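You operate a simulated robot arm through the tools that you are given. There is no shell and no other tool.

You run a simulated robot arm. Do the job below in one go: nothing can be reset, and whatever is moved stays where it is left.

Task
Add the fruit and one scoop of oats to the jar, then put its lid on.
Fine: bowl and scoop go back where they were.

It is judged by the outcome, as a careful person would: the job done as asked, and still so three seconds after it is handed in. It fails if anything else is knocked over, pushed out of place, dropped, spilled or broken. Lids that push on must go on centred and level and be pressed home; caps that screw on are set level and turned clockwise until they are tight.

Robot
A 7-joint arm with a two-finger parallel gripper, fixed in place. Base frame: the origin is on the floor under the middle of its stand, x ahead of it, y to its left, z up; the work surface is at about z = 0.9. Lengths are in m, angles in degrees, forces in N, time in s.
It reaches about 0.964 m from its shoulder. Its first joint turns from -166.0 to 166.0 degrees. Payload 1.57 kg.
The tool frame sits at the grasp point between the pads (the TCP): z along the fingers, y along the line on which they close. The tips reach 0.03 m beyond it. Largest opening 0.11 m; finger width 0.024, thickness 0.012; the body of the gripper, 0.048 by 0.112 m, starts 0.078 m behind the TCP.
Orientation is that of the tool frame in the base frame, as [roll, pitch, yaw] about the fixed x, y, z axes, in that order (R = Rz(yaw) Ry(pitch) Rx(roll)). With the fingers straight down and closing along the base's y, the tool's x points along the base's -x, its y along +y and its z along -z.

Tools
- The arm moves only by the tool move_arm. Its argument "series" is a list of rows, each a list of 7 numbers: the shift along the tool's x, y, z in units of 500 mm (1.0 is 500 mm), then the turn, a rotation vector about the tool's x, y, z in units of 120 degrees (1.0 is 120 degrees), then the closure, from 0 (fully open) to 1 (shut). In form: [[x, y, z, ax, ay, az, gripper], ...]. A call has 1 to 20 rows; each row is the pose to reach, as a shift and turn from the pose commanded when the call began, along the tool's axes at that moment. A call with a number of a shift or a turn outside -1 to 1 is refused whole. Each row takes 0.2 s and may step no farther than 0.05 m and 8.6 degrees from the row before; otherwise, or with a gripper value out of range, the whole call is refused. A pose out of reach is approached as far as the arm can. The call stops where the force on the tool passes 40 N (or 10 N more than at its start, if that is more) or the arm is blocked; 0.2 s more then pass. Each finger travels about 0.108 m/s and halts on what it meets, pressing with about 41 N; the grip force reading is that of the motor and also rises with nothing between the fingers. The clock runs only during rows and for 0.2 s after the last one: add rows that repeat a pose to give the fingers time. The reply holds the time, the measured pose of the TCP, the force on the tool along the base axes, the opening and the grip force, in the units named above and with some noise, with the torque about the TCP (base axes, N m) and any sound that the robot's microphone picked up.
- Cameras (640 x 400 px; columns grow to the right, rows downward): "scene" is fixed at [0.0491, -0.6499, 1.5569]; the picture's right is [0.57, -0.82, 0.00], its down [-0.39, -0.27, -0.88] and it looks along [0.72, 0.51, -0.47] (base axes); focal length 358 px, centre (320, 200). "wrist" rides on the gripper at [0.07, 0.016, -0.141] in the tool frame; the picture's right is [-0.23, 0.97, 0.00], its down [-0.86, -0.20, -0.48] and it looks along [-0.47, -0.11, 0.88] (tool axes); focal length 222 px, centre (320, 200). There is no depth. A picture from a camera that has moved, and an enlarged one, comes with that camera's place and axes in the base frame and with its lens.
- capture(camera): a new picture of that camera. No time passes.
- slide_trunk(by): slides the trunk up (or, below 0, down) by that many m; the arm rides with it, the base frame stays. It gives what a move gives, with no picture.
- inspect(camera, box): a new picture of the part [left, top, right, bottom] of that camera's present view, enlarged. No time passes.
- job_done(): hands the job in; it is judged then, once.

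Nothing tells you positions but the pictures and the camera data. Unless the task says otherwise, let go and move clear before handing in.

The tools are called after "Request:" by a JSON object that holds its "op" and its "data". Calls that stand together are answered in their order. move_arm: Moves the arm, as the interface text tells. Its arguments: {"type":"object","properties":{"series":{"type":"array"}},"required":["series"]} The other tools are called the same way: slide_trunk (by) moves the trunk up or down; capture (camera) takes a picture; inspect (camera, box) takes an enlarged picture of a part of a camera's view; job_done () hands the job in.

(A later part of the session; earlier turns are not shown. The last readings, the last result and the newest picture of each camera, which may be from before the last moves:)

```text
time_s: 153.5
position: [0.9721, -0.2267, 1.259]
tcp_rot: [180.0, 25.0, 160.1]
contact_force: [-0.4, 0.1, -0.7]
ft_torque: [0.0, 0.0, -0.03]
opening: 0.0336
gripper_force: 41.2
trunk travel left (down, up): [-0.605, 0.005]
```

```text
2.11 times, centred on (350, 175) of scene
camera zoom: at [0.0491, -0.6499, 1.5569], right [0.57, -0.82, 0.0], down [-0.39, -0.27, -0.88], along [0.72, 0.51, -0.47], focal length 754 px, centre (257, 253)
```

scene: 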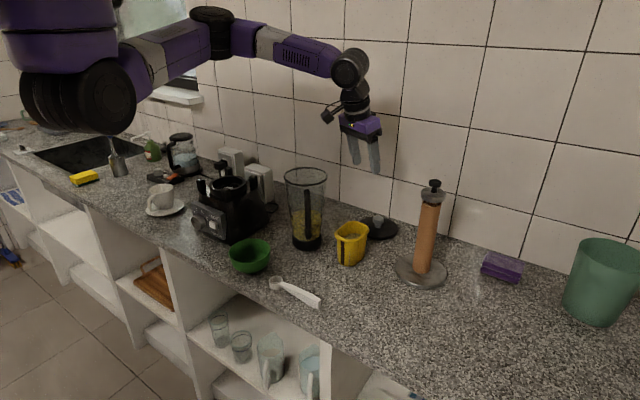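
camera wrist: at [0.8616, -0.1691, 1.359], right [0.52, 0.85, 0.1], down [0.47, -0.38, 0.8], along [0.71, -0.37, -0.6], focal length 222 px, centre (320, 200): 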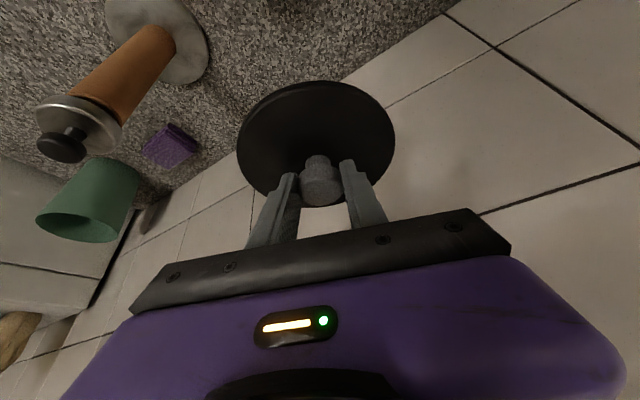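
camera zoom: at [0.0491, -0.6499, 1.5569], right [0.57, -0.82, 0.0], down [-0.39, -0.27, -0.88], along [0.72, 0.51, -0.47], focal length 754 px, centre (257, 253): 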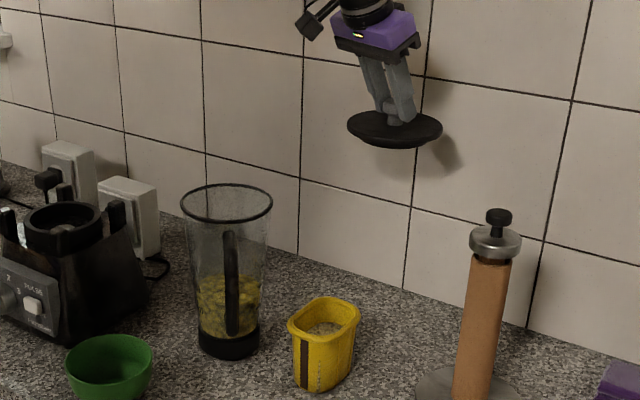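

The lid is lifted and looks level. I'll zoom on it to see its underside and check for tilt.

Request:
{"op": "inspect", "data": {"camera": "scene", "box": [350, 110, 390, 150]}}

Request:
{"op": "inspect", "data": {"camera": "scene", "box": [305, 115, 395, 155]}}

Request:
{"op": "inspect", "data": {"camera": "scene", "box": [280, 160, 330, 190]}}

```text
10.00 times, centred on (370, 130) of scene
camera zoom: at [0.0491, -0.6499, 1.5569], right [0.57, -0.82, 0.0], down [-0.39, -0.27, -0.88], along [0.72, 0.51, -0.47], focal length 3579 px, centre (-180, 900)
```

zoom: 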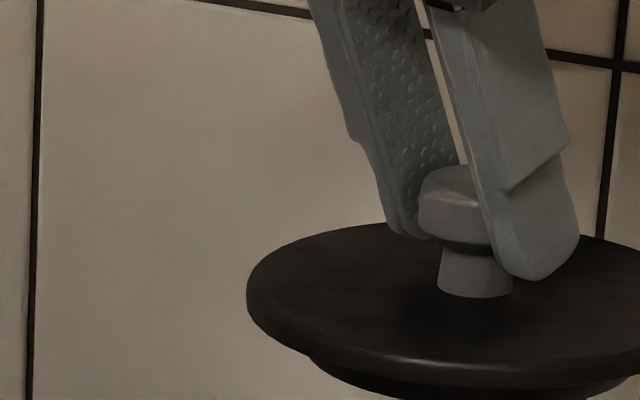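

```text
7.11 times, centred on (350, 135) of scene
camera zoom: at [0.0491, -0.6499, 1.5569], right [0.57, -0.82, 0.0], down [-0.39, -0.27, -0.88], along [0.72, 0.51, -0.47], focal length 2545 px, centre (107, 662)
```

zoom: 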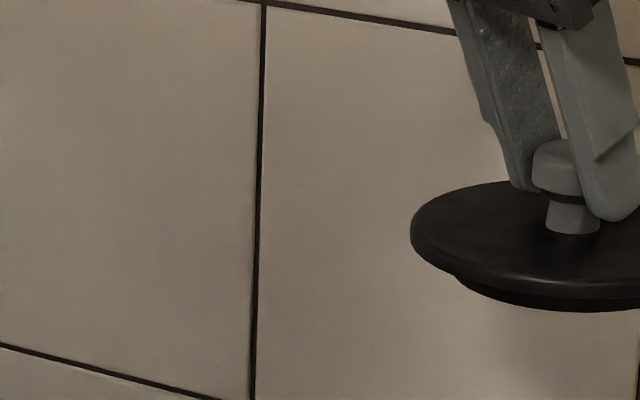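

```text
12.80 times, centred on (305, 175) of scene
camera zoom: at [0.0491, -0.6499, 1.5569], right [0.57, -0.82, 0.0], down [-0.39, -0.27, -0.88], along [0.72, 0.51, -0.47], focal length 4581 px, centre (512, 520)
```

zoom: 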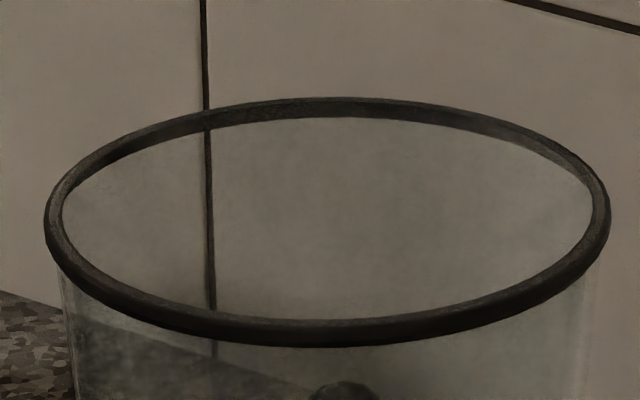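

The lid has a plug under its disc that must go inside the jar rim, so alignment matters. I'll carry it over the jar, staying about 4 cm above.

Request:
{"op": "move_arm", "data": {"series": [[0.0613, 0.0214, -0.0226, 0.0075, 0, 0.0162, 1.0], [0.1226, 0.0427, -0.0452, 0.0151, 0, 0.0324, 1.0], [0.1839, 0.0641, -0.0678, 0.0226, 0, 0.0486, 1.0], [0.2451, 0.0855, -0.0904, 0.0302, 0, 0.0647, 1.0], [0.3064, 0.1069, -0.113, 0.0377, 0, 0.0809, 1.0], [0.3677, 0.1282, -0.1356, 0.0453, 0, 0.0971, 1.0], [0.429, 0.1496, -0.1582, 0.0528, 0, 0.1133, 1.0], [0.429, 0.1496, -0.1582, 0.0528, 0, 0.1133, 1.0]]}}

Request:
{"op": "capture", "data": {"camera": "wrist"}}

Request:
{"op": "capture", "data": {"camera": "scene"}}

```text
time_s: 155.0
position: [0.7773, -0.1969, 1.2351]
tcp_rot: [-178.4, 24.6, 136.8]
contact_force: [0.6, 0.0, -1.1]
ft_torque: [-0.02, 0.0, 0.01]
opening: 0.0335
gripper_force: 41.2
trunk travel left (down, up): [-0.605, 0.005]
stopped in row 7: the arm was blocked; the commanded pose is now the measured one
```

```text
taken
camera wrist: at [0.7022, -0.0984, 1.335], right [0.83, 0.56, 0.07], down [0.29, -0.53, 0.8], along [0.48, -0.64, -0.6], focal length 222 px, centre (320, 200)
```

wrist: 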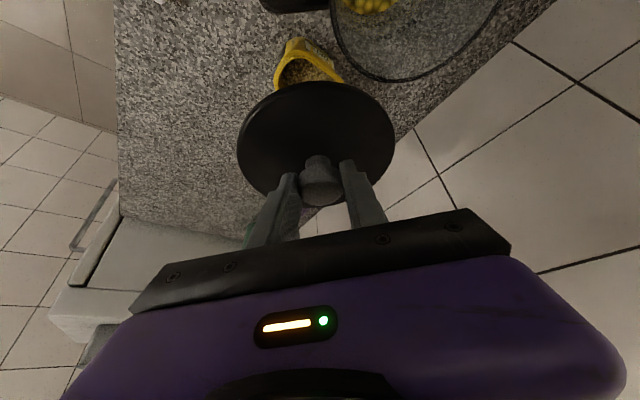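

```text
taken
```

scene: 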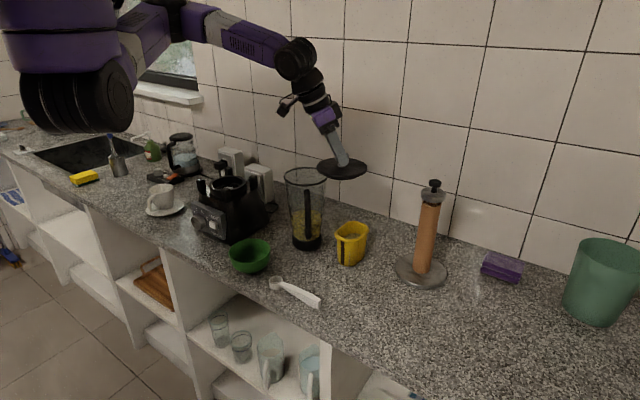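

The wrist roll is at its upper limit again, so a lower yaw (about 115°) should free it. I'll rotate first, then translate over the jar.

Request:
{"op": "move_arm", "data": {"series": [[0, 0, 0, 0.0208, 0, 0.055, 1.0], [0, 0, 0, 0.0417, -0.0005, 0.11, 1.0], [0, 0, 0, 0.0625, -0.001, 0.165, 1.0], [0.0346, 0.0466, -0.0159, 0.0625, -0.001, 0.165, 1.0], [0.0692, 0.0932, -0.0317, 0.0625, -0.001, 0.165, 1.0], [0.1038, 0.1398, -0.0476, 0.0625, -0.001, 0.165, 1.0], [0.1384, 0.1864, -0.0634, 0.0625, -0.001, 0.165, 1.0], [0.1384, 0.1864, -0.0634, 0.0625, -0.001, 0.165, 1.0]]}}

Request:
{"op": "capture", "data": {"camera": "wrist"}}

Request:
{"op": "capture", "data": {"camera": "scene"}}

```text
time_s: 157.0
position: [0.7672, -0.1837, 1.2306]
tcp_rot: [-179.2, 25.7, 111.3]
contact_force: [-0.1, 0.2, -0.3]
ft_torque: [0.01, -0.05, -0.02]
opening: 0.0337
gripper_force: 40.8
out of reach, approached as far as the arm can: row 5, 6, 7, 8
trunk travel left (down, up): [-0.605, 0.005]
stopped in row 8: the arm was blocked; the commanded pose is now the measured one
```

```text
taken
camera wrist: at [0.7388, -0.0612, 1.3292], right [0.98, 0.16, 0.09], down [0.02, -0.59, 0.8], along [0.18, -0.79, -0.59], focal length 222 px, centre (320, 200)
```

wrist: 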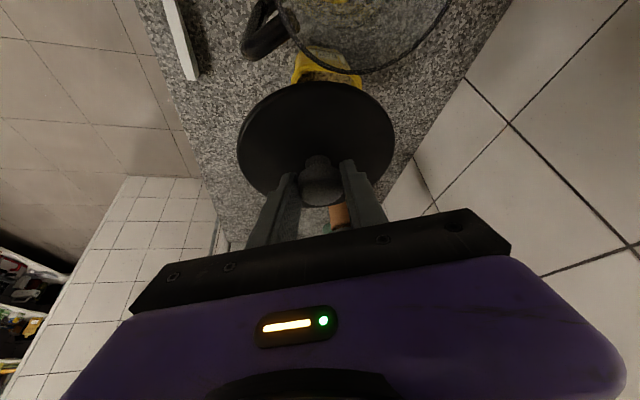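

```text
taken
```

scene: 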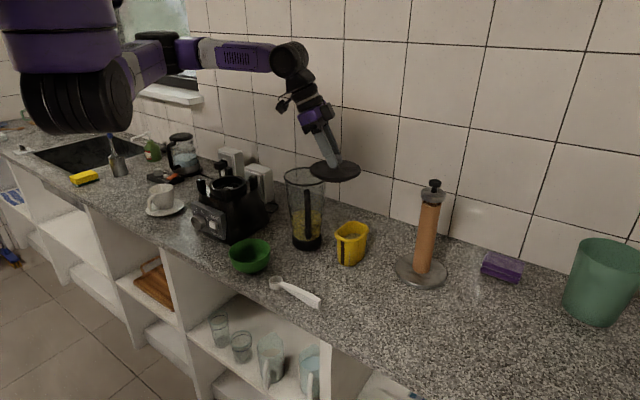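

Moving further left is blocked by the elbow and torso with this pitched grip. I'll set the lid down on a clear patch of counter at about (0.67, -0.335), then regrip the knob vertically, which needs less room over the jar.

Request:
{"op": "move_arm", "data": {"series": [[-0.036, -0.0581, 0.0174, -0.0013, 0.0012, 0, 1.0], [-0.0721, -0.1162, 0.0347, -0.0027, 0.0023, 0, 1.0], [-0.1081, -0.1744, 0.0521, -0.004, 0.0035, 0, 1.0], [-0.1442, -0.2325, 0.0694, -0.0054, 0.0046, 0, 1.0], [-0.1802, -0.2906, 0.0868, -0.0067, 0.0058, 0, 1.0], [-0.1507, -0.2906, 0.1481, -0.0067, 0.0058, 0, 1.0], [-0.1212, -0.2906, 0.2094, -0.0067, 0.0058, 0, 1.0], [-0.0918, -0.2906, 0.2706, -0.0067, 0.0058, 0, 1.0], [-0.0623, -0.2906, 0.3319, -0.0067, 0.0058, 0, 1.0], [-0.0328, -0.2906, 0.3932, -0.0067, 0.0058, 0, 1.0], [-0.0328, -0.2906, 0.3932, -0.0067, 0.0058, 0, 1.0]]}}

Request:
{"op": "capture", "data": {"camera": "wrist"}}

Request:
{"op": "capture", "data": {"camera": "scene"}}

```text
time_s: 159.4
position: [0.665, -0.3287, 1.063]
tcp_rot: [-179.9, 25.0, 111.3]
contact_force: [-0.9, -0.5, -0.6]
ft_torque: [0.0, -0.03, -0.01]
opening: 0.0335
gripper_force: 40.7
trunk travel left (down, up): [-0.605, 0.005]
```

```text
taken
camera wrist: at [0.6358, -0.2078, 1.1625], right [0.98, 0.16, 0.1], down [0.02, -0.61, 0.79], along [0.19, -0.78, -0.6], focal length 222 px, centre (320, 200)
```

wrist: 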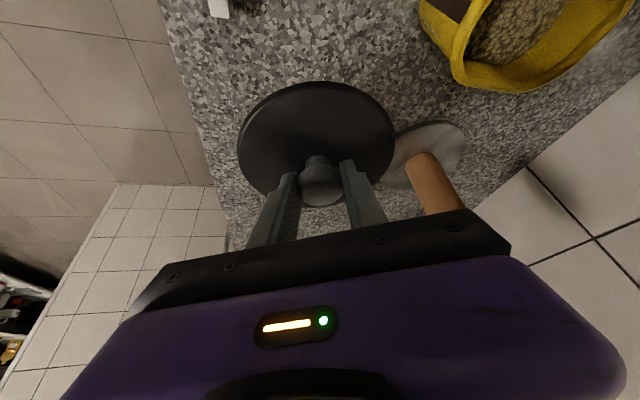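

```text
taken
```

scene: 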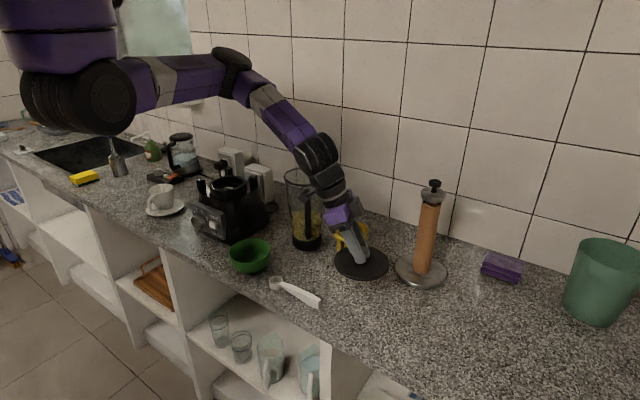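

The lid is level over the clear patch. I'll lower it to just above the counter and feel for contact.

Request:
{"op": "move_arm", "data": {"series": [[0.0215, 0, 0.0461, 0, 0, 0, 1.0], [0.043, 0, 0.0921, 0, 0, 0, 1.0], [0.0644, 0, 0.1382, 0, 0, 0, 1.0], [0.0788, 0, 0.169, 0, 0, 0, 1.0], [0.0859, 0, 0.1842, 0, 0, 0, 1.0], [0.0872, 0, 0.1869, 0, 0, 0, 1.0], [0.0885, 0, 0.1896, 0, 0, 0, 1.0], [0.0885, 0, 0.1896, 0, 0, 0, 1.0]]}}

Request:
{"op": "inspect", "data": {"camera": "scene", "box": [310, 190, 430, 290]}}

```text
time_s: 161.2
position: [0.6648, -0.3289, 0.9579]
tcp_rot: [180.0, 24.9, 111.3]
contact_force: [-0.7, 0.8, -1.0]
ft_torque: [0.01, 0.0, -0.03]
opening: 0.0334
gripper_force: 41.0
trunk travel left (down, up): [-0.605, 0.005]
```

```text
4.00 times, centred on (370, 240) of scene
camera zoom: at [0.0491, -0.6499, 1.5569], right [0.57, -0.82, 0.0], down [-0.39, -0.27, -0.88], along [0.72, 0.51, -0.47], focal length 1432 px, centre (120, 40)
```

zoom: 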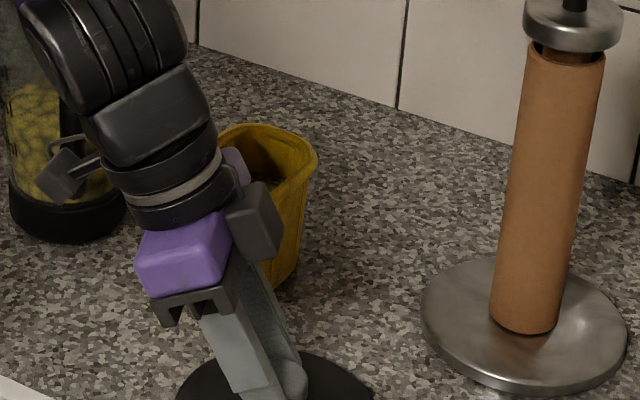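

No contact yet. A few more millimetres in 1 mm steps.

Request:
{"op": "move_arm", "data": {"series": [[0.0008, 0, 0.0018, 0, 0, 0, 1.0], [0.0017, 0, 0.0036, 0, 0, 0, 1.0], [0.0017, 0, 0.0036, 0, 0, 0, 1.0]]}}

```text
time_s: 162.0
position: [0.6647, -0.328, 0.959]
tcp_rot: [179.9, 25.1, 111.3]
contact_force: [-2.5, 7.6, 29.7]
ft_torque: [-0.04, 0.06, 0.17]
opening: 0.0338
gripper_force: 41.8
trunk travel left (down, up): [-0.605, 0.005]
```

The lid is resting on the counter. I'll open, back off along the fingers, and rise.

Request:
{"op": "move_arm", "data": {"series": [[0, 0, 0, 0, 0, 0, 0.85], [0, 0, 0, 0, 0, 0, 0.6], [0, 0, 0, 0, 0, 0, 0.41], [0, 0, 0, 0, 0, 0, 0.41], [0, 0, -0.05, 0, 0, 0, 0.41], [0, 0, -0.11, 0, 0, 0, 0.41], [0, 0, -0.17, 0, 0, 0, 0.41], [0, 0, -0.17, 0, 0, 0, 0.41]]}}

Request:
{"op": "capture", "data": {"camera": "wrist"}}

Request:
{"op": "inspect", "data": {"camera": "scene", "box": [310, 190, 430, 290]}}

```text
time_s: 163.8
position: [0.6523, -0.2942, 1.0339]
tcp_rot: [180.0, 24.8, 111.2]
contact_force: [-0.5, 0.1, -0.2]
ft_torque: [-0.02, 0.0, 0.01]
opening: 0.0649
gripper_force: 0.0
trunk travel left (down, up): [-0.605, 0.005]
```

```text
taken
camera wrist: at [0.6227, -0.1738, 1.1336], right [0.98, 0.16, 0.1], down [0.02, -0.61, 0.79], along [0.19, -0.78, -0.6], focal length 222 px, centre (320, 200)
```

wrist: 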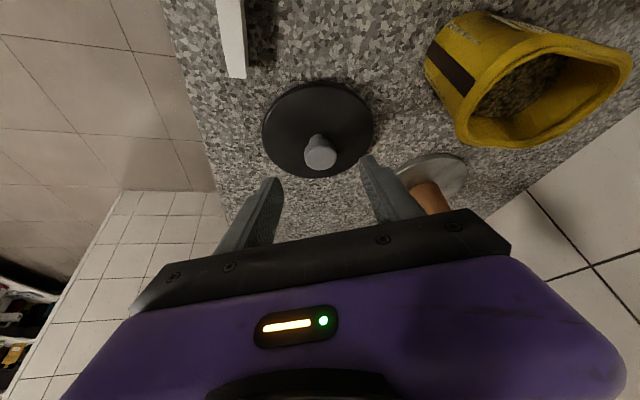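

```text
4.00 times, centred on (370, 240) of scene
camera zoom: at [0.0491, -0.6499, 1.5569], right [0.57, -0.82, 0.0], down [-0.39, -0.27, -0.88], along [0.72, 0.51, -0.47], focal length 1432 px, centre (120, 40)
```

zoom: 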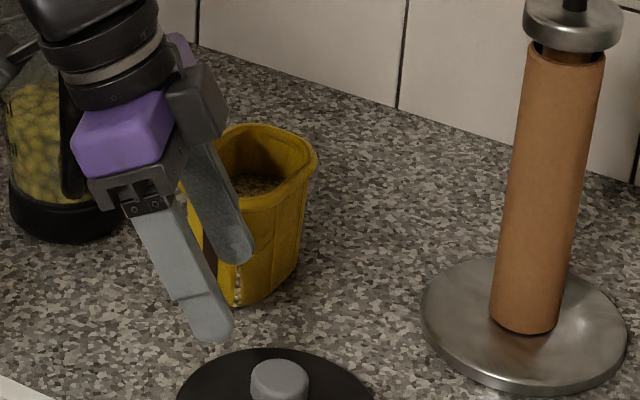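

The lid rests flat on the clear patch. Now I'll swing the gripper nearly vertical, leaning slightly outward, above the knob for the regrip.

Request:
{"op": "move_arm", "data": {"series": [[-0.0149, 0, 0.0028, -0.003, 0.0506, -0.0264, 0.41], [-0.0299, 0.0001, 0.0057, -0.0059, 0.1013, -0.0528, 0.41], [-0.0448, 0.0002, 0.0085, -0.0089, 0.1519, -0.0792, 0.41], [-0.0597, 0.0003, 0.0113, -0.0119, 0.2025, -0.1055, 0.41], [-0.0747, 0.0003, 0.0142, -0.0148, 0.2532, -0.1319, 0.41], [-0.0896, 0.0004, 0.017, -0.0178, 0.3038, -0.1583, 0.41], [-0.0896, 0.0004, 0.017, -0.0178, 0.3038, -0.1583, 0.41]]}}

Request:
{"op": "capture", "data": {"camera": "wrist"}}

Request:
{"op": "inspect", "data": {"camera": "wrist", "box": [220, 60, 420, 230]}}

Request:
{"op": "inspect", "data": {"camera": "scene", "box": [310, 190, 430, 310]}}

```text
time_s: 165.4
position: [0.6674, -0.3356, 1.0439]
tcp_rot: [-180.0, -12.0, 130.0]
contact_force: [0.3, 0.6, -0.1]
ft_torque: [0.03, -0.02, 0.01]
opening: 0.0648
gripper_force: 0.2
trunk travel left (down, up): [-0.605, 0.005]
```

```text
taken
camera wrist: at [0.6557, -0.2953, 1.1981], right [0.89, 0.46, -0.05], down [0.45, -0.84, 0.29], along [0.09, -0.28, -0.96], focal length 222 px, centre (320, 200)
```

wrist: 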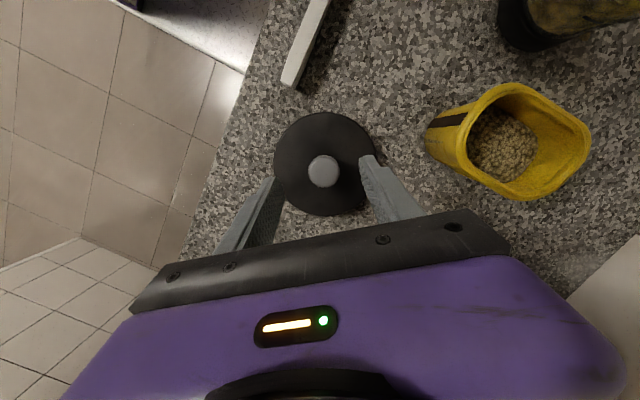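

```text
2.35 times, centred on (320, 145) of wrist
camera zoom: at [0.6557, -0.2953, 1.1981], right [0.89, 0.46, -0.05], down [0.45, -0.84, 0.29], along [0.09, -0.28, -0.96], focal length 523 px, centre (320, 329)
```

zoom: 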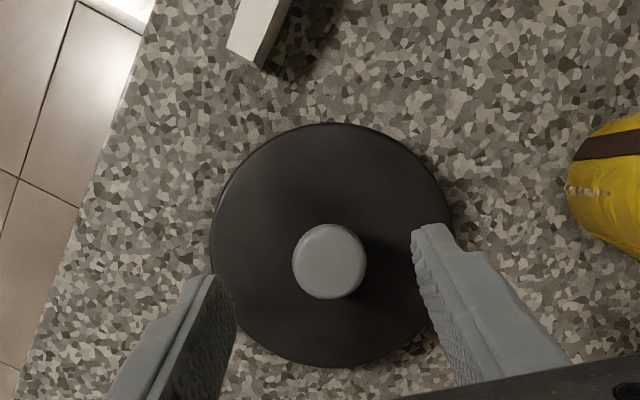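

```text
3.33 times, centred on (370, 250) of scene
camera zoom: at [0.0491, -0.6499, 1.5569], right [0.57, -0.82, 0.0], down [-0.39, -0.27, -0.88], along [0.72, 0.51, -0.47], focal length 1193 px, centre (153, 33)
```

zoom: 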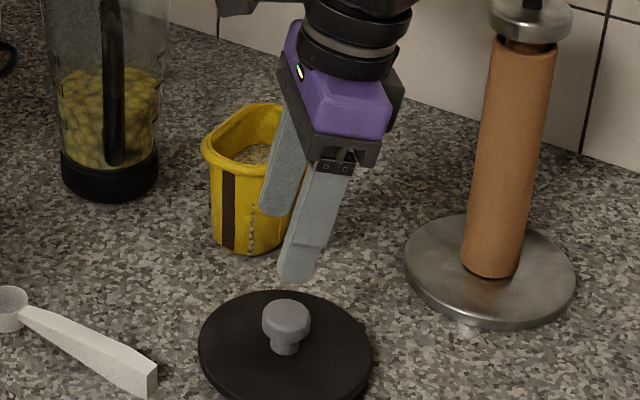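

The knob is at (0.6675, -0.334), right under the fingers. I'll descend and close on it.

Request:
{"op": "move_arm", "data": {"series": [[-0.0118, 0.0007, 0.05, 0, 0, 0, 0.41], [-0.0235, 0.0013, 0.1, 0, 0, 0, 0.41], [-0.0329, 0.0018, 0.14, 0, 0, 0, 0.41], [-0.0392, 0.0022, 0.1674, 0, 0, 0, 0.41], [-0.0392, 0.0022, 0.1674, 0, 0, 0, 0.41]]}}

Request:
{"op": "inspect", "data": {"camera": "scene", "box": [310, 190, 430, 310]}}

Request:
{"op": "capture", "data": {"camera": "wrist"}}

```text
time_s: 166.6
position: [0.6703, -0.3359, 0.9578]
tcp_rot: [180.0, -11.9, 130.1]
contact_force: [-0.4, 0.8, -1.0]
ft_torque: [0.03, -0.03, -0.03]
opening: 0.0647
gripper_force: 0.1
trunk travel left (down, up): [-0.605, 0.005]
```

```text
3.33 times, centred on (370, 250) of scene
camera zoom: at [0.0491, -0.6499, 1.5569], right [0.57, -0.82, 0.0], down [-0.39, -0.27, -0.88], along [0.72, 0.51, -0.47], focal length 1193 px, centre (153, 33)
```

zoom: 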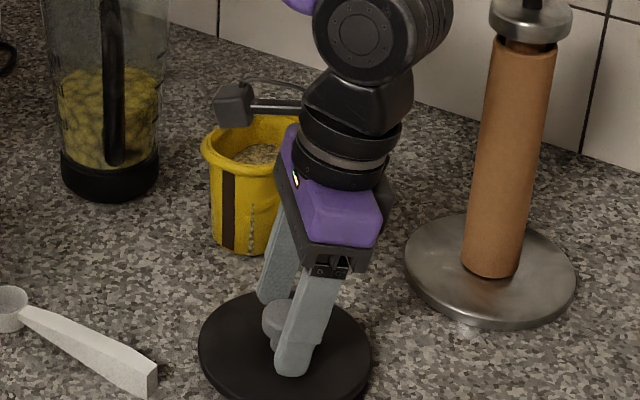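

```text
taken
camera wrist: at [0.6581, -0.2961, 1.1111], right [0.89, 0.46, -0.05], down [0.45, -0.84, 0.29], along [0.09, -0.28, -0.96], focal length 222 px, centre (320, 200)
```

wrist: 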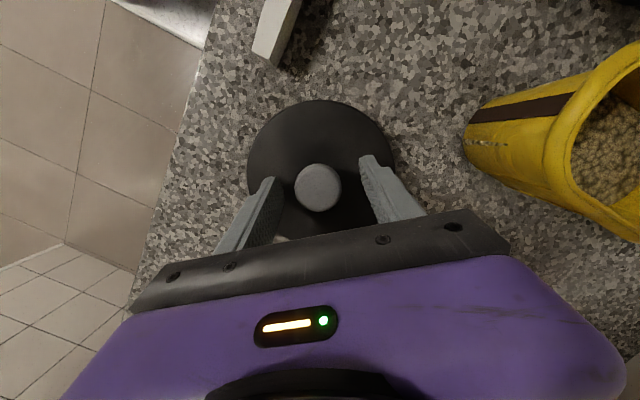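

Well placed. Closing and lifting a little.

Request:
{"op": "move_arm", "data": {"series": [[0, 0, 0, 0, 0, 0, 0.55], [0, 0, 0, 0, 0, 0, 0.7], [0, 0, 0, 0, 0, 0, 0.85], [0, 0, 0, 0, 0, 0, 1.0], [0, 0, 0, 0, 0, 0, 1.0]]}}

Request:
{"op": "inspect", "data": {"camera": "wrist", "box": [220, 80, 420, 240]}}

```text
time_s: 167.8
position: [0.6705, -0.3362, 0.9567]
tcp_rot: [-180.0, -11.9, 130.1]
contact_force: [0.3, 0.2, 0.4]
ft_torque: [-0.01, -0.03, 0.01]
opening: 0.0344
gripper_force: 41.3
trunk travel left (down, up): [-0.605, 0.005]
```

```text
2.50 times, centred on (320, 160) of wrist
camera zoom: at [0.6581, -0.2961, 1.1114], right [0.89, 0.46, -0.05], down [0.45, -0.84, 0.29], along [0.09, -0.28, -0.96], focal length 555 px, centre (320, 300)
```

zoom: 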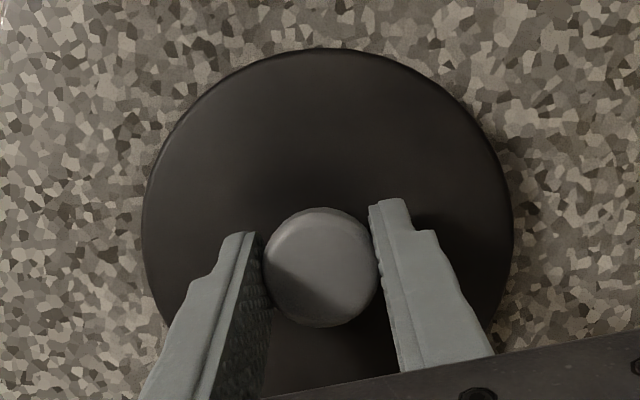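

The knob is gripped again, with the lid's centre about 3 mm toward the robot from the tool point. I'll lift it straight up to a safe height.

Request:
{"op": "move_arm", "data": {"series": [[0.0041, 0, -0.0196, 0, 0, 0, 1.0], [0.0124, 0, -0.0587, 0, 0, 0, 1.0], [0.0268, 0, -0.1272, 0, 0, 0, 1.0], [0.0433, 0, -0.2055, 0, 0, 0, 1.0], [0.0598, 0, -0.2838, 0, 0, 0, 1.0], [0.0763, 0, -0.362, 0, 0, 0, 1.0], [0.0928, 0, -0.4403, 0, 0, 0, 1.0], [0.1093, 0, -0.5186, 0, 0, 0, 1.0], [0.1196, 0, -0.5676, 0, 0, 0, 1.0], [0.1196, 0, -0.5676, 0, 0, 0, 1.0]]}}

Request:
{"op": "capture", "data": {"camera": "scene"}}

```text
time_s: 170.0
position: [0.6707, -0.3373, 1.2476]
tcp_rot: [179.9, -11.9, 130.1]
contact_force: [0.1, 0.0, -0.9]
ft_torque: [0.03, -0.02, 0.01]
opening: 0.0341
gripper_force: 40.8
trunk travel left (down, up): [-0.605, 0.005]
```

```text
taken
```

scene: 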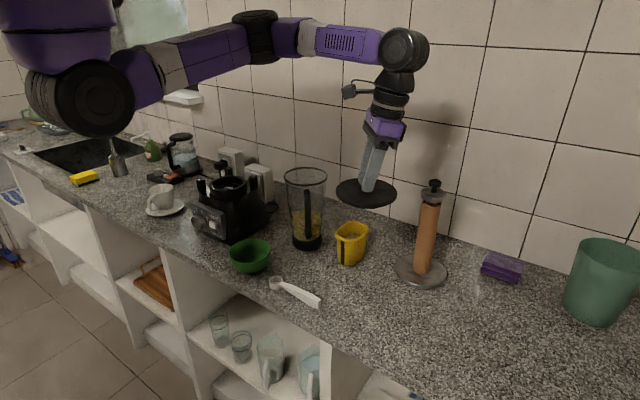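

The lid hangs level. I'll move it toward the jar, stopping at about 70% of the way to check tracking.

Request:
{"op": "move_arm", "data": {"series": [[0.0288, 0.0633, 0.0061, 0, 0, 0, 1.0], [0.0576, 0.1266, 0.0122, 0, 0, 0, 1.0], [0.0863, 0.1899, 0.0182, 0, 0, 0, 1.0], [0.1151, 0.2532, 0.0243, 0, 0, 0, 1.0], [0.1439, 0.3165, 0.0304, 0, 0, 0, 1.0], [0.1611, 0.3545, 0.034, 0, 0, 0, 1.0], [0.1611, 0.3545, 0.034, 0, 0, 0, 1.0]]}}

Request:
{"op": "capture", "data": {"camera": "scene"}}

Request:
{"op": "capture", "data": {"camera": "wrist"}}

```text
time_s: 171.6
position: [0.7519, -0.1585, 1.247]
tcp_rot: [-180.0, -11.9, 130.1]
contact_force: [0.2, 0.4, -0.7]
ft_torque: [0.0, 0.01, -0.01]
opening: 0.034
gripper_force: 40.9
trunk travel left (down, up): [-0.605, 0.005]
```

```text
taken
```

scene: 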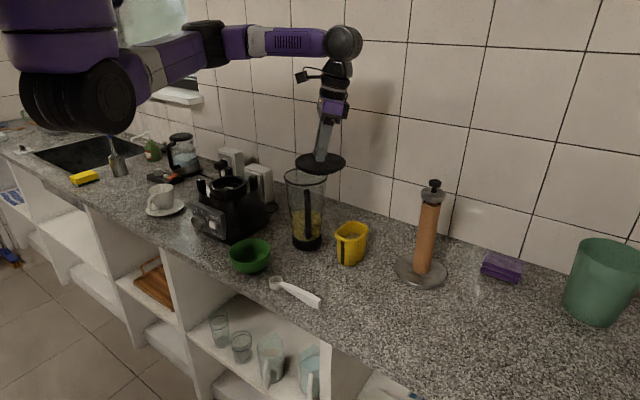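

```text
taken
camera wrist: at [0.7402, -0.118, 1.4016], right [0.89, 0.46, -0.05], down [0.45, -0.84, 0.29], along [0.09, -0.28, -0.96], focal length 222 px, centre (320, 200)
```

wrist: 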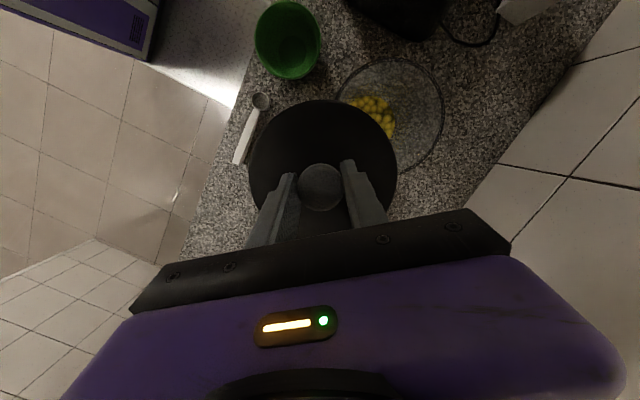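

It's tracking exactly. This view shows the jar rim well, so I'll measure its centre precisely from here.

Request:
{"op": "inspect", "data": {"camera": "wrist", "box": [310, 40, 470, 190]}}

Request:
{"op": "inspect", "data": {"camera": "wrist", "box": [230, 85, 410, 220]}}

```text
2.67 times, centred on (390, 115) of wrist
camera zoom: at [0.7402, -0.118, 1.4016], right [0.89, 0.46, -0.05], down [0.45, -0.84, 0.29], along [0.09, -0.28, -0.96], focal length 592 px, centre (133, 427)
```

zoom: 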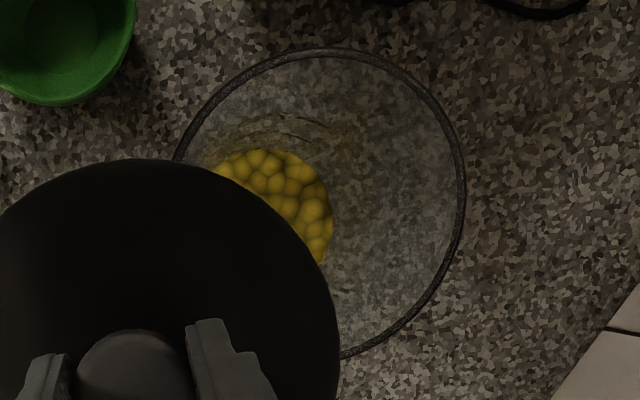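

```text
2.96 times, centred on (320, 152) of wrist
camera zoom: at [0.7402, -0.118, 1.4016], right [0.89, 0.46, -0.05], down [0.45, -0.84, 0.29], along [0.09, -0.28, -0.96], focal length 658 px, centre (320, 341)
```

zoom: 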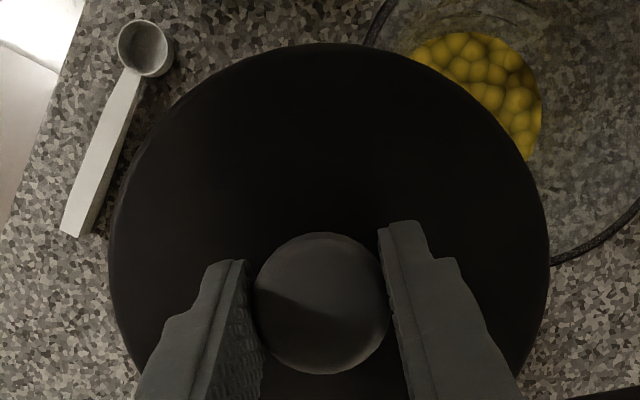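

The wrist view puts the jar centre at (0.7905, -0.080) and the lid centre at (0.751, -0.157). I'll move the lid over the jar centre, still about 5 cm above the rim.

Request:
{"op": "move_arm", "data": {"series": [[0.0164, 0.0399, 0.0035, 0, 0, 0, 1.0], [0.0327, 0.0797, 0.0069, 0, 0, 0, 1.0], [0.0491, 0.1196, 0.0104, 0, 0, 0, 1.0], [0.0654, 0.1594, 0.0138, 0, 0, 0, 1.0], [0.0654, 0.1594, 0.0138, 0, 0, 0, 1.0]]}}

Request:
{"op": "capture", "data": {"camera": "wrist"}}

Request:
{"op": "inspect", "data": {"camera": "scene", "box": [265, 130, 345, 200]}}

```text
time_s: 172.8
position: [0.7923, -0.083, 1.2482]
tcp_rot: [180.0, -11.9, 130.1]
contact_force: [0.0, 0.5, -0.3]
ft_torque: [0.01, 0.0, 0.0]
opening: 0.0343
gripper_force: 41.2
trunk travel left (down, up): [-0.605, 0.005]
```

```text
taken
camera wrist: at [0.7796, -0.0418, 1.4024], right [0.89, 0.46, -0.05], down [0.45, -0.84, 0.29], along [0.09, -0.28, -0.96], focal length 222 px, centre (320, 200)
```

wrist: 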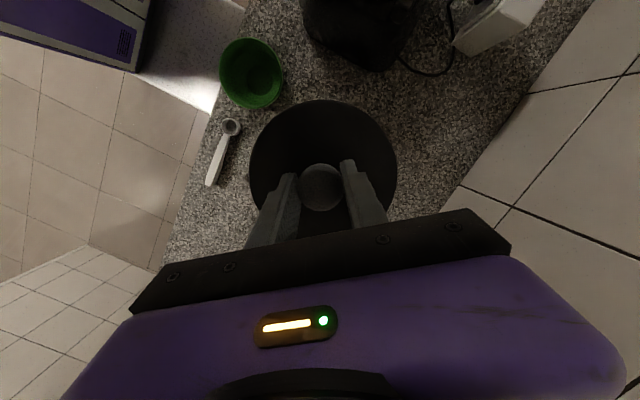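

```text
5.71 times, centred on (305, 165) of scene
camera zoom: at [0.0491, -0.6499, 1.5569], right [0.57, -0.82, 0.0], down [-0.39, -0.27, -0.88], along [0.72, 0.51, -0.47], focal length 2045 px, centre (406, 400)
```

zoom: 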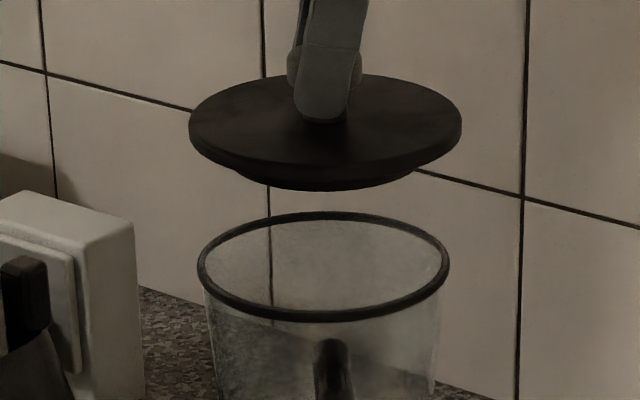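

Scene view shows the lid about 2–3 mm to the right of the jar axis. I'll zoom in more to measure both ellipses precisely.

Request:
{"op": "inspect", "data": {"camera": "scene", "box": [285, 136, 325, 161]}}

Request:
{"op": "inspect", "data": {"camera": "scene", "box": [285, 161, 325, 191]}}

```text
16.00 times, centred on (305, 148) of scene
camera zoom: at [0.0491, -0.6499, 1.5569], right [0.57, -0.82, 0.0], down [-0.39, -0.27, -0.88], along [0.72, 0.51, -0.47], focal length 5727 px, centre (560, 1024)
```

zoom: 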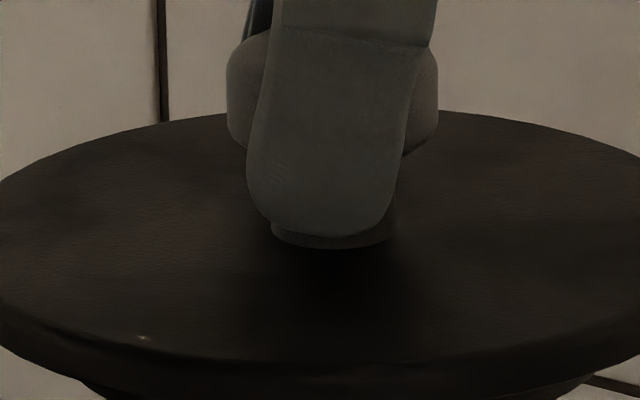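

```text
13.33 times, centred on (305, 176) of scene
camera zoom: at [0.0491, -0.6499, 1.5569], right [0.57, -0.82, 0.0], down [-0.39, -0.27, -0.88], along [0.72, 0.51, -0.47], focal length 4772 px, centre (520, 520)
```

zoom: 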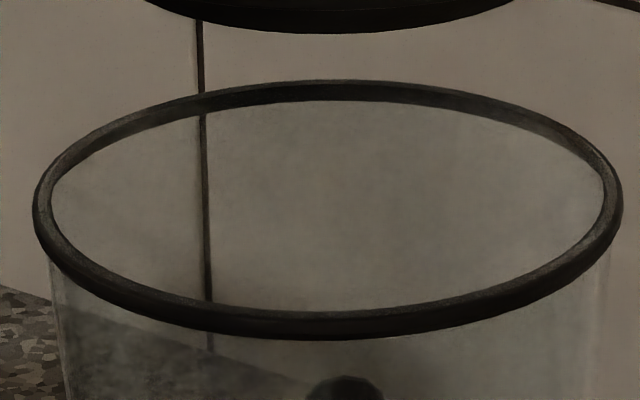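

Both cameras agree that the lid should shift about 2 mm (-x, +y). I'll apply that and lower to just above the rim for a final check.

Request:
{"op": "move_arm", "data": {"series": [[-0.003, 0.0004, 0.0283, 0, 0, 0, 1.0], [-0.008, 0.0004, 0.0566, 0, 0, 0, 1.0], [-0.0134, 0.0004, 0.085, 0, 0, 0, 1.0], [-0.0134, 0.0004, 0.085, 0, 0, 0, 1.0]]}}

Request:
{"op": "inspect", "data": {"camera": "scene", "box": [275, 140, 335, 190]}}

Request:
{"op": "capture", "data": {"camera": "wrist"}}

```text
time_s: 173.8
position: [0.7897, -0.081, 1.2052]
tcp_rot: [179.9, -11.9, 130.1]
contact_force: [-0.3, -0.3, -0.8]
ft_torque: [0.0, -0.03, -0.01]
opening: 0.0341
gripper_force: 40.8
trunk travel left (down, up): [-0.605, 0.005]
```

```text
8.00 times, centred on (305, 165) of scene
camera zoom: at [0.0491, -0.6499, 1.5569], right [0.57, -0.82, 0.0], down [-0.39, -0.27, -0.88], along [0.72, 0.51, -0.47], focal length 2863 px, centre (440, 480)
```

zoom: 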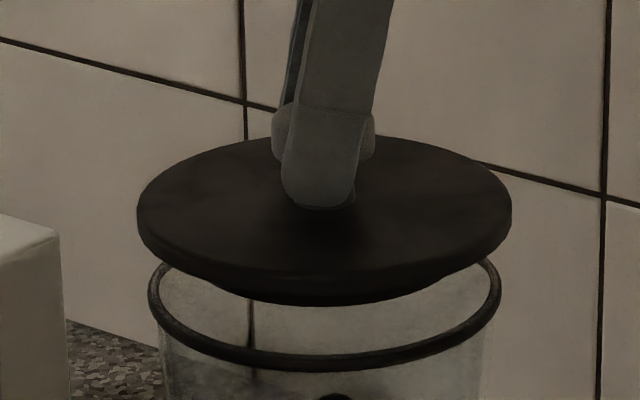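

```text
taken
camera wrist: at [0.7783, -0.0405, 1.3593], right [0.89, 0.46, -0.05], down [0.45, -0.84, 0.29], along [0.09, -0.28, -0.96], focal length 222 px, centre (320, 200)
```

wrist: 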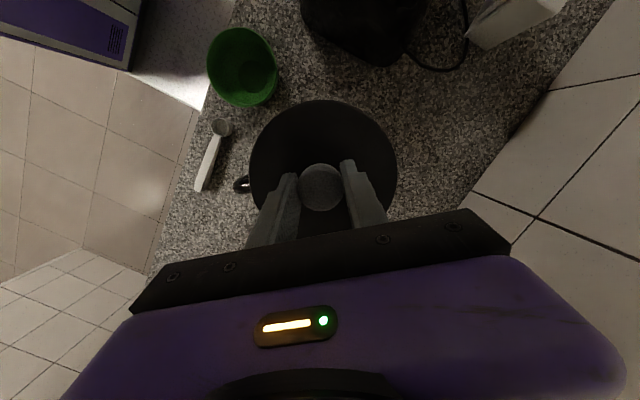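

The lid and jar axes now agree within about 1 mm. I'll lower in small steps while watching the force.

Request:
{"op": "move_arm", "data": {"series": [[-0.0012, 0, 0.0059, 0, 0, 0, 1.0], [-0.0025, 0, 0.0117, 0, 0, 0, 1.0], [-0.0037, 0, 0.0176, 0, 0, 0, 1.0], [-0.0045, 0, 0.0215, 0, 0, 0, 1.0], [-0.0045, 0, 0.0215, 0, 0, 0, 1.0]]}}

Request:
{"op": "inspect", "data": {"camera": "scene", "box": [275, 140, 335, 190]}}

```text
time_s: 175.0
position: [0.7914, -0.0804, 1.1938]
tcp_rot: [-180.0, -11.8, 130.1]
contact_force: [0.1, -0.3, -1.3]
ft_torque: [-0.01, 0.01, -0.02]
opening: 0.0343
gripper_force: 40.8
trunk travel left (down, up): [-0.605, 0.005]
```

```text
8.00 times, centred on (305, 165) of scene
camera zoom: at [0.0491, -0.6499, 1.5569], right [0.57, -0.82, 0.0], down [-0.39, -0.27, -0.88], along [0.72, 0.51, -0.47], focal length 2863 px, centre (440, 480)
```

zoom: 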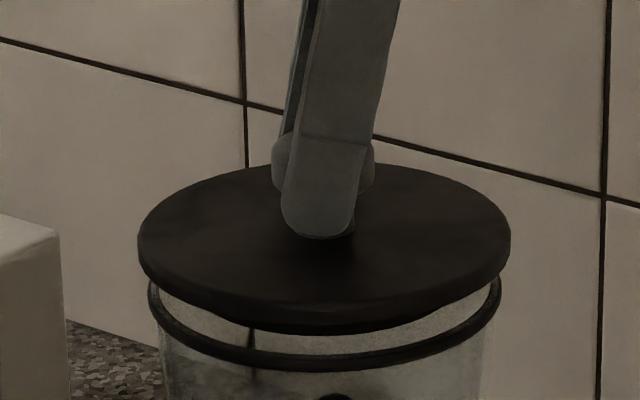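

Still no contact and still well aligned. Continuing down.

Request:
{"op": "move_arm", "data": {"series": [[-0.0008, 0, 0.0039, 0, 0, 0, 1.0], [-0.0016, 0, 0.0078, 0, 0, 0, 1.0], [-0.0025, 0, 0.0117, 0, 0, 0, 1.0], [-0.0025, 0, 0.0117, 0, 0, 0, 1.0]]}}

Request:
{"op": "inspect", "data": {"camera": "scene", "box": [275, 140, 335, 190]}}

```text
time_s: 176.0
position: [0.7906, -0.0815, 1.1882]
tcp_rot: [179.9, -11.9, 130.1]
contact_force: [-0.5, 0.6, 0.2]
ft_torque: [0.02, 0.02, 0.02]
opening: 0.0342
gripper_force: 40.8
trunk travel left (down, up): [-0.605, 0.005]
```

```text
8.00 times, centred on (305, 165) of scene
camera zoom: at [0.0491, -0.6499, 1.5569], right [0.57, -0.82, 0.0], down [-0.39, -0.27, -0.88], along [0.72, 0.51, -0.47], focal length 2863 px, centre (440, 480)
```

zoom: 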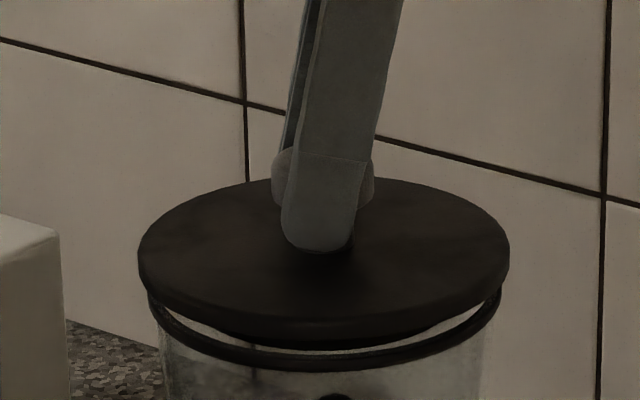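

No contact yet and the plug is entering the rim. Continuing in 2 mm steps.

Request:
{"op": "move_arm", "data": {"series": [[-0.0008, 0, 0.0039, 0, 0, 0, 1.0], [-0.0016, 0, 0.0078, 0, 0, 0, 1.0], [-0.0016, 0, 0.0078, 0, 0, 0, 1.0]]}}

Request:
{"op": "inspect", "data": {"camera": "scene", "box": [275, 140, 335, 190]}}

```text
time_s: 176.8
position: [0.7902, -0.0806, 1.1848]
tcp_rot: [179.9, -11.9, 130.0]
contact_force: [0.5, 0.5, -0.6]
ft_torque: [-0.01, -0.02, 0.06]
opening: 0.0341
gripper_force: 40.9
trunk travel left (down, up): [-0.605, 0.005]
```

```text
8.00 times, centred on (305, 165) of scene
camera zoom: at [0.0491, -0.6499, 1.5569], right [0.57, -0.82, 0.0], down [-0.39, -0.27, -0.88], along [0.72, 0.51, -0.47], focal length 2863 px, centre (440, 480)
```

zoom: 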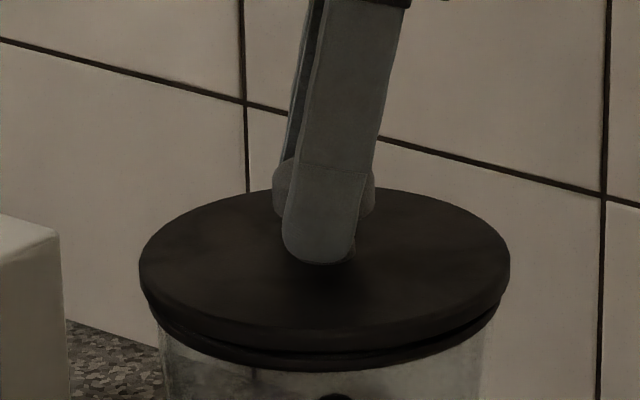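

The plug has gone inside the rim with no force. I'll keep lowering to seat the lid and press it home.

Request:
{"op": "move_arm", "data": {"series": [[-0.0006, 0, 0.0029, 0, 0, 0, 1.0], [-0.0012, 0, 0.0059, 0, 0, 0, 1.0], [-0.0012, 0, 0.0059, 0, 0, 0, 1.0]]}}

Request:
{"op": "inspect", "data": {"camera": "scene", "box": [275, 140, 335, 190]}}

```text
time_s: 177.6
position: [0.7907, -0.0811, 1.1823]
tcp_rot: [180.0, -11.9, 130.1]
contact_force: [0.2, -0.3, -0.8]
ft_torque: [-0.04, 0.02, 0.0]
opening: 0.0345
gripper_force: 41.1
trunk travel left (down, up): [-0.605, 0.005]
```

```text
8.00 times, centred on (305, 165) of scene
camera zoom: at [0.0491, -0.6499, 1.5569], right [0.57, -0.82, 0.0], down [-0.39, -0.27, -0.88], along [0.72, 0.51, -0.47], focal length 2863 px, centre (440, 480)
```

zoom: 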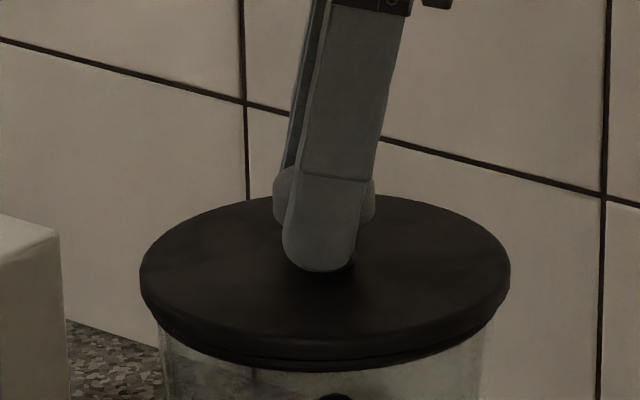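

Nearly flush, still no force. Continuing to press down in 1 mm steps.

Request:
{"op": "move_arm", "data": {"series": [[-0.0004, 0, 0.002, 0, 0, 0, 1.0], [-0.0008, 0, 0.0039, 0, 0, 0, 1.0], [-0.0012, 0, 0.0059, 0, 0, 0, 1.0], [-0.0012, 0, 0.0059, 0, 0, 0, 1.0]]}}

Request:
{"op": "inspect", "data": {"camera": "scene", "box": [275, 140, 335, 190]}}

```text
time_s: 178.6
position: [0.7907, -0.0807, 1.1803]
tcp_rot: [179.9, -11.8, 130.1]
contact_force: [-2.6, -1.0, 35.0]
ft_torque: [0.11, 0.21, 0.04]
opening: 0.034
gripper_force: 41.4
trunk travel left (down, up): [-0.605, 0.005]
heard: snap
```

```text
8.00 times, centred on (305, 165) of scene
camera zoom: at [0.0491, -0.6499, 1.5569], right [0.57, -0.82, 0.0], down [-0.39, -0.27, -0.88], along [0.72, 0.51, -0.47], focal length 2863 px, centre (440, 480)
```

zoom: 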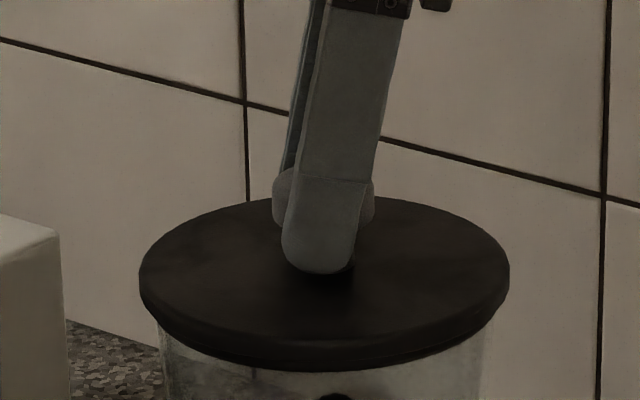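

The lid snapped home at 35 N and sits level and centred. I'll open the fingers and withdraw upward.

Request:
{"op": "move_arm", "data": {"series": [[0, 0, 0, 0, 0, 0, 0.85], [0, 0, 0, 0, 0, 0, 0.6], [0, 0, 0, 0, 0, 0, 0.41], [0, 0, 0, 0, 0, 0, 0.41], [0, 0, -0.03, 0, 0, 0, 0.41], [0, 0, -0.08, 0, 0, 0, 0.41], [0, 0, -0.15, 0, 0, 0, 0.41], [0, 0, -0.2, 0, 0, 0, 0.41], [0, 0, -0.2, 0, 0, 0, 0.41]]}}

Request:
{"op": "inspect", "data": {"camera": "scene", "box": [265, 140, 345, 260]}}

Request:
{"op": "capture", "data": {"camera": "wrist"}}

Request:
{"op": "capture", "data": {"camera": "scene"}}

```text
time_s: 180.6
position: [0.8036, -0.0961, 1.279]
tcp_rot: [179.9, -11.9, 130.1]
contact_force: [-0.5, 0.5, 0.2]
ft_torque: [0.0, -0.03, 0.01]
opening: 0.065
gripper_force: 0.0
trunk travel left (down, up): [-0.605, 0.005]
```

```text
3.33 times, centred on (305, 200) of scene
camera zoom: at [0.0491, -0.6499, 1.5569], right [0.57, -0.82, 0.0], down [-0.39, -0.27, -0.88], along [0.72, 0.51, -0.47], focal length 1193 px, centre (370, 200)
```

zoom: 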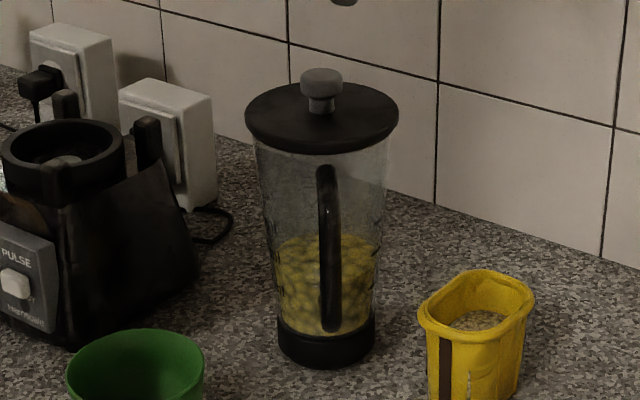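

```text
taken
camera wrist: at [0.7917, -0.0553, 1.4317], right [0.89, 0.46, -0.05], down [0.45, -0.84, 0.29], along [0.09, -0.28, -0.96], focal length 222 px, centre (320, 200)
```

wrist: 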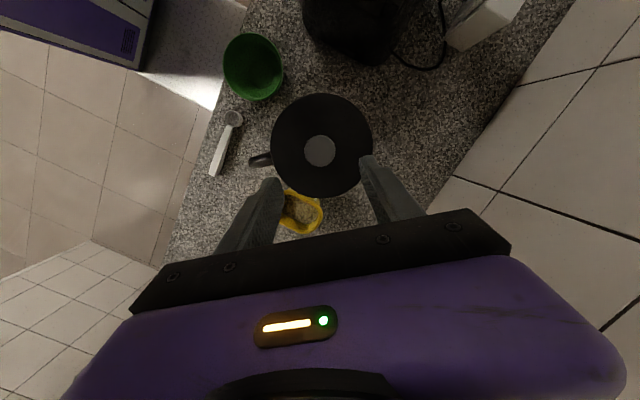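

```text
taken
```

scene: 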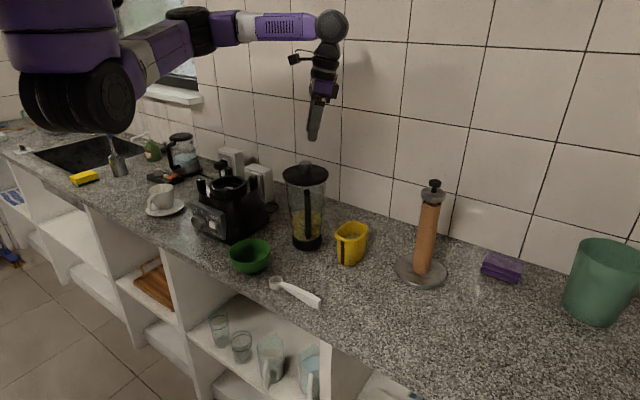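

The lid is on, level and centred, and the gripper is clear. I'll do a last check of the counter for spills and of the other items.

Request:
{"op": "inspect", "data": {"camera": "wrist", "box": [210, 10, 450, 160]}}

Request:
{"op": "inspect", "data": {"camera": "wrist", "box": [330, 60, 470, 180]}}

Request:
{"op": "inspect", "data": {"camera": "scene", "box": [280, 200, 440, 300]}}

Request:
{"op": "inspect", "data": {"camera": "scene", "box": [208, 225, 352, 315]}}

```text
2.67 times, centred on (330, 85) of wrist
camera zoom: at [0.7917, -0.0553, 1.4317], right [0.89, 0.46, -0.05], down [0.45, -0.84, 0.29], along [0.09, -0.28, -0.96], focal length 592 px, centre (293, 507)
```

zoom: 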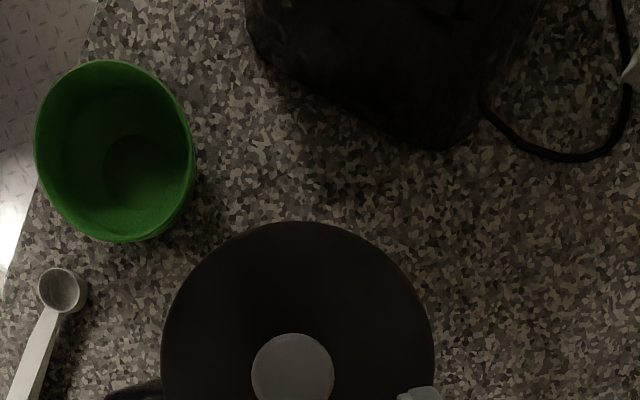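

```text
3.33 times, centred on (400, 120) of wrist
camera zoom: at [0.7917, -0.0553, 1.4317], right [0.89, 0.46, -0.05], down [0.45, -0.84, 0.29], along [0.09, -0.28, -0.96], focal length 740 px, centre (53, 467)
```

zoom: 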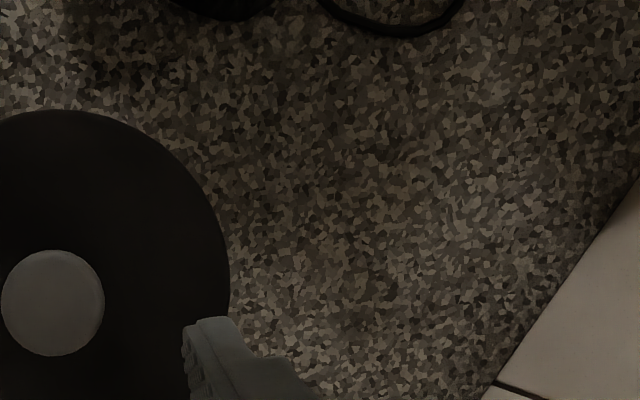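

```text
4.00 times, centred on (360, 250) of scene
camera zoom: at [0.0491, -0.6499, 1.5569], right [0.57, -0.82, 0.0], down [-0.39, -0.27, -0.88], along [0.72, 0.51, -0.47], focal length 1432 px, centre (160, 0)
```

zoom: 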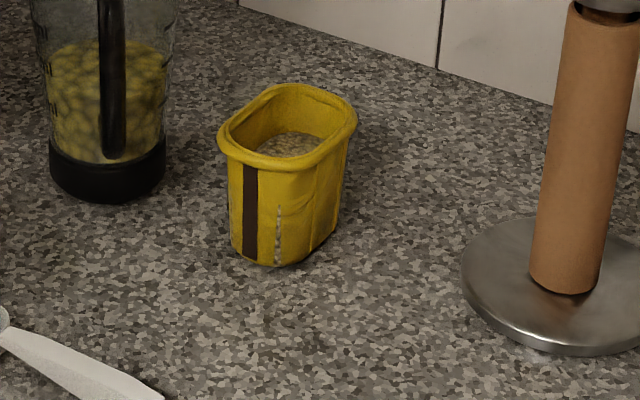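

```text
4.44 times, centred on (280, 270) of scene
camera zoom: at [0.0491, -0.6499, 1.5569], right [0.57, -0.82, 0.0], down [-0.39, -0.27, -0.88], along [0.72, 0.51, -0.47], focal length 1591 px, centre (498, -111)
```

zoom: 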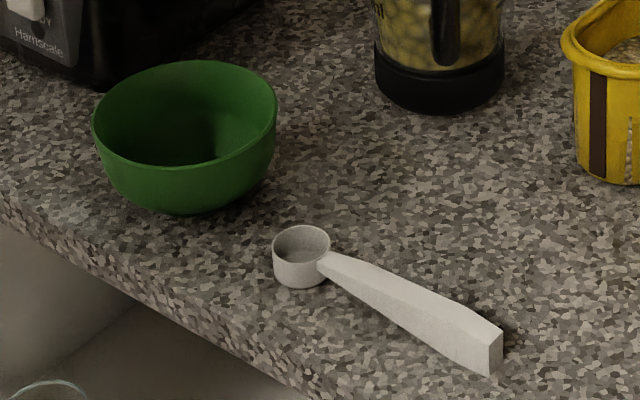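

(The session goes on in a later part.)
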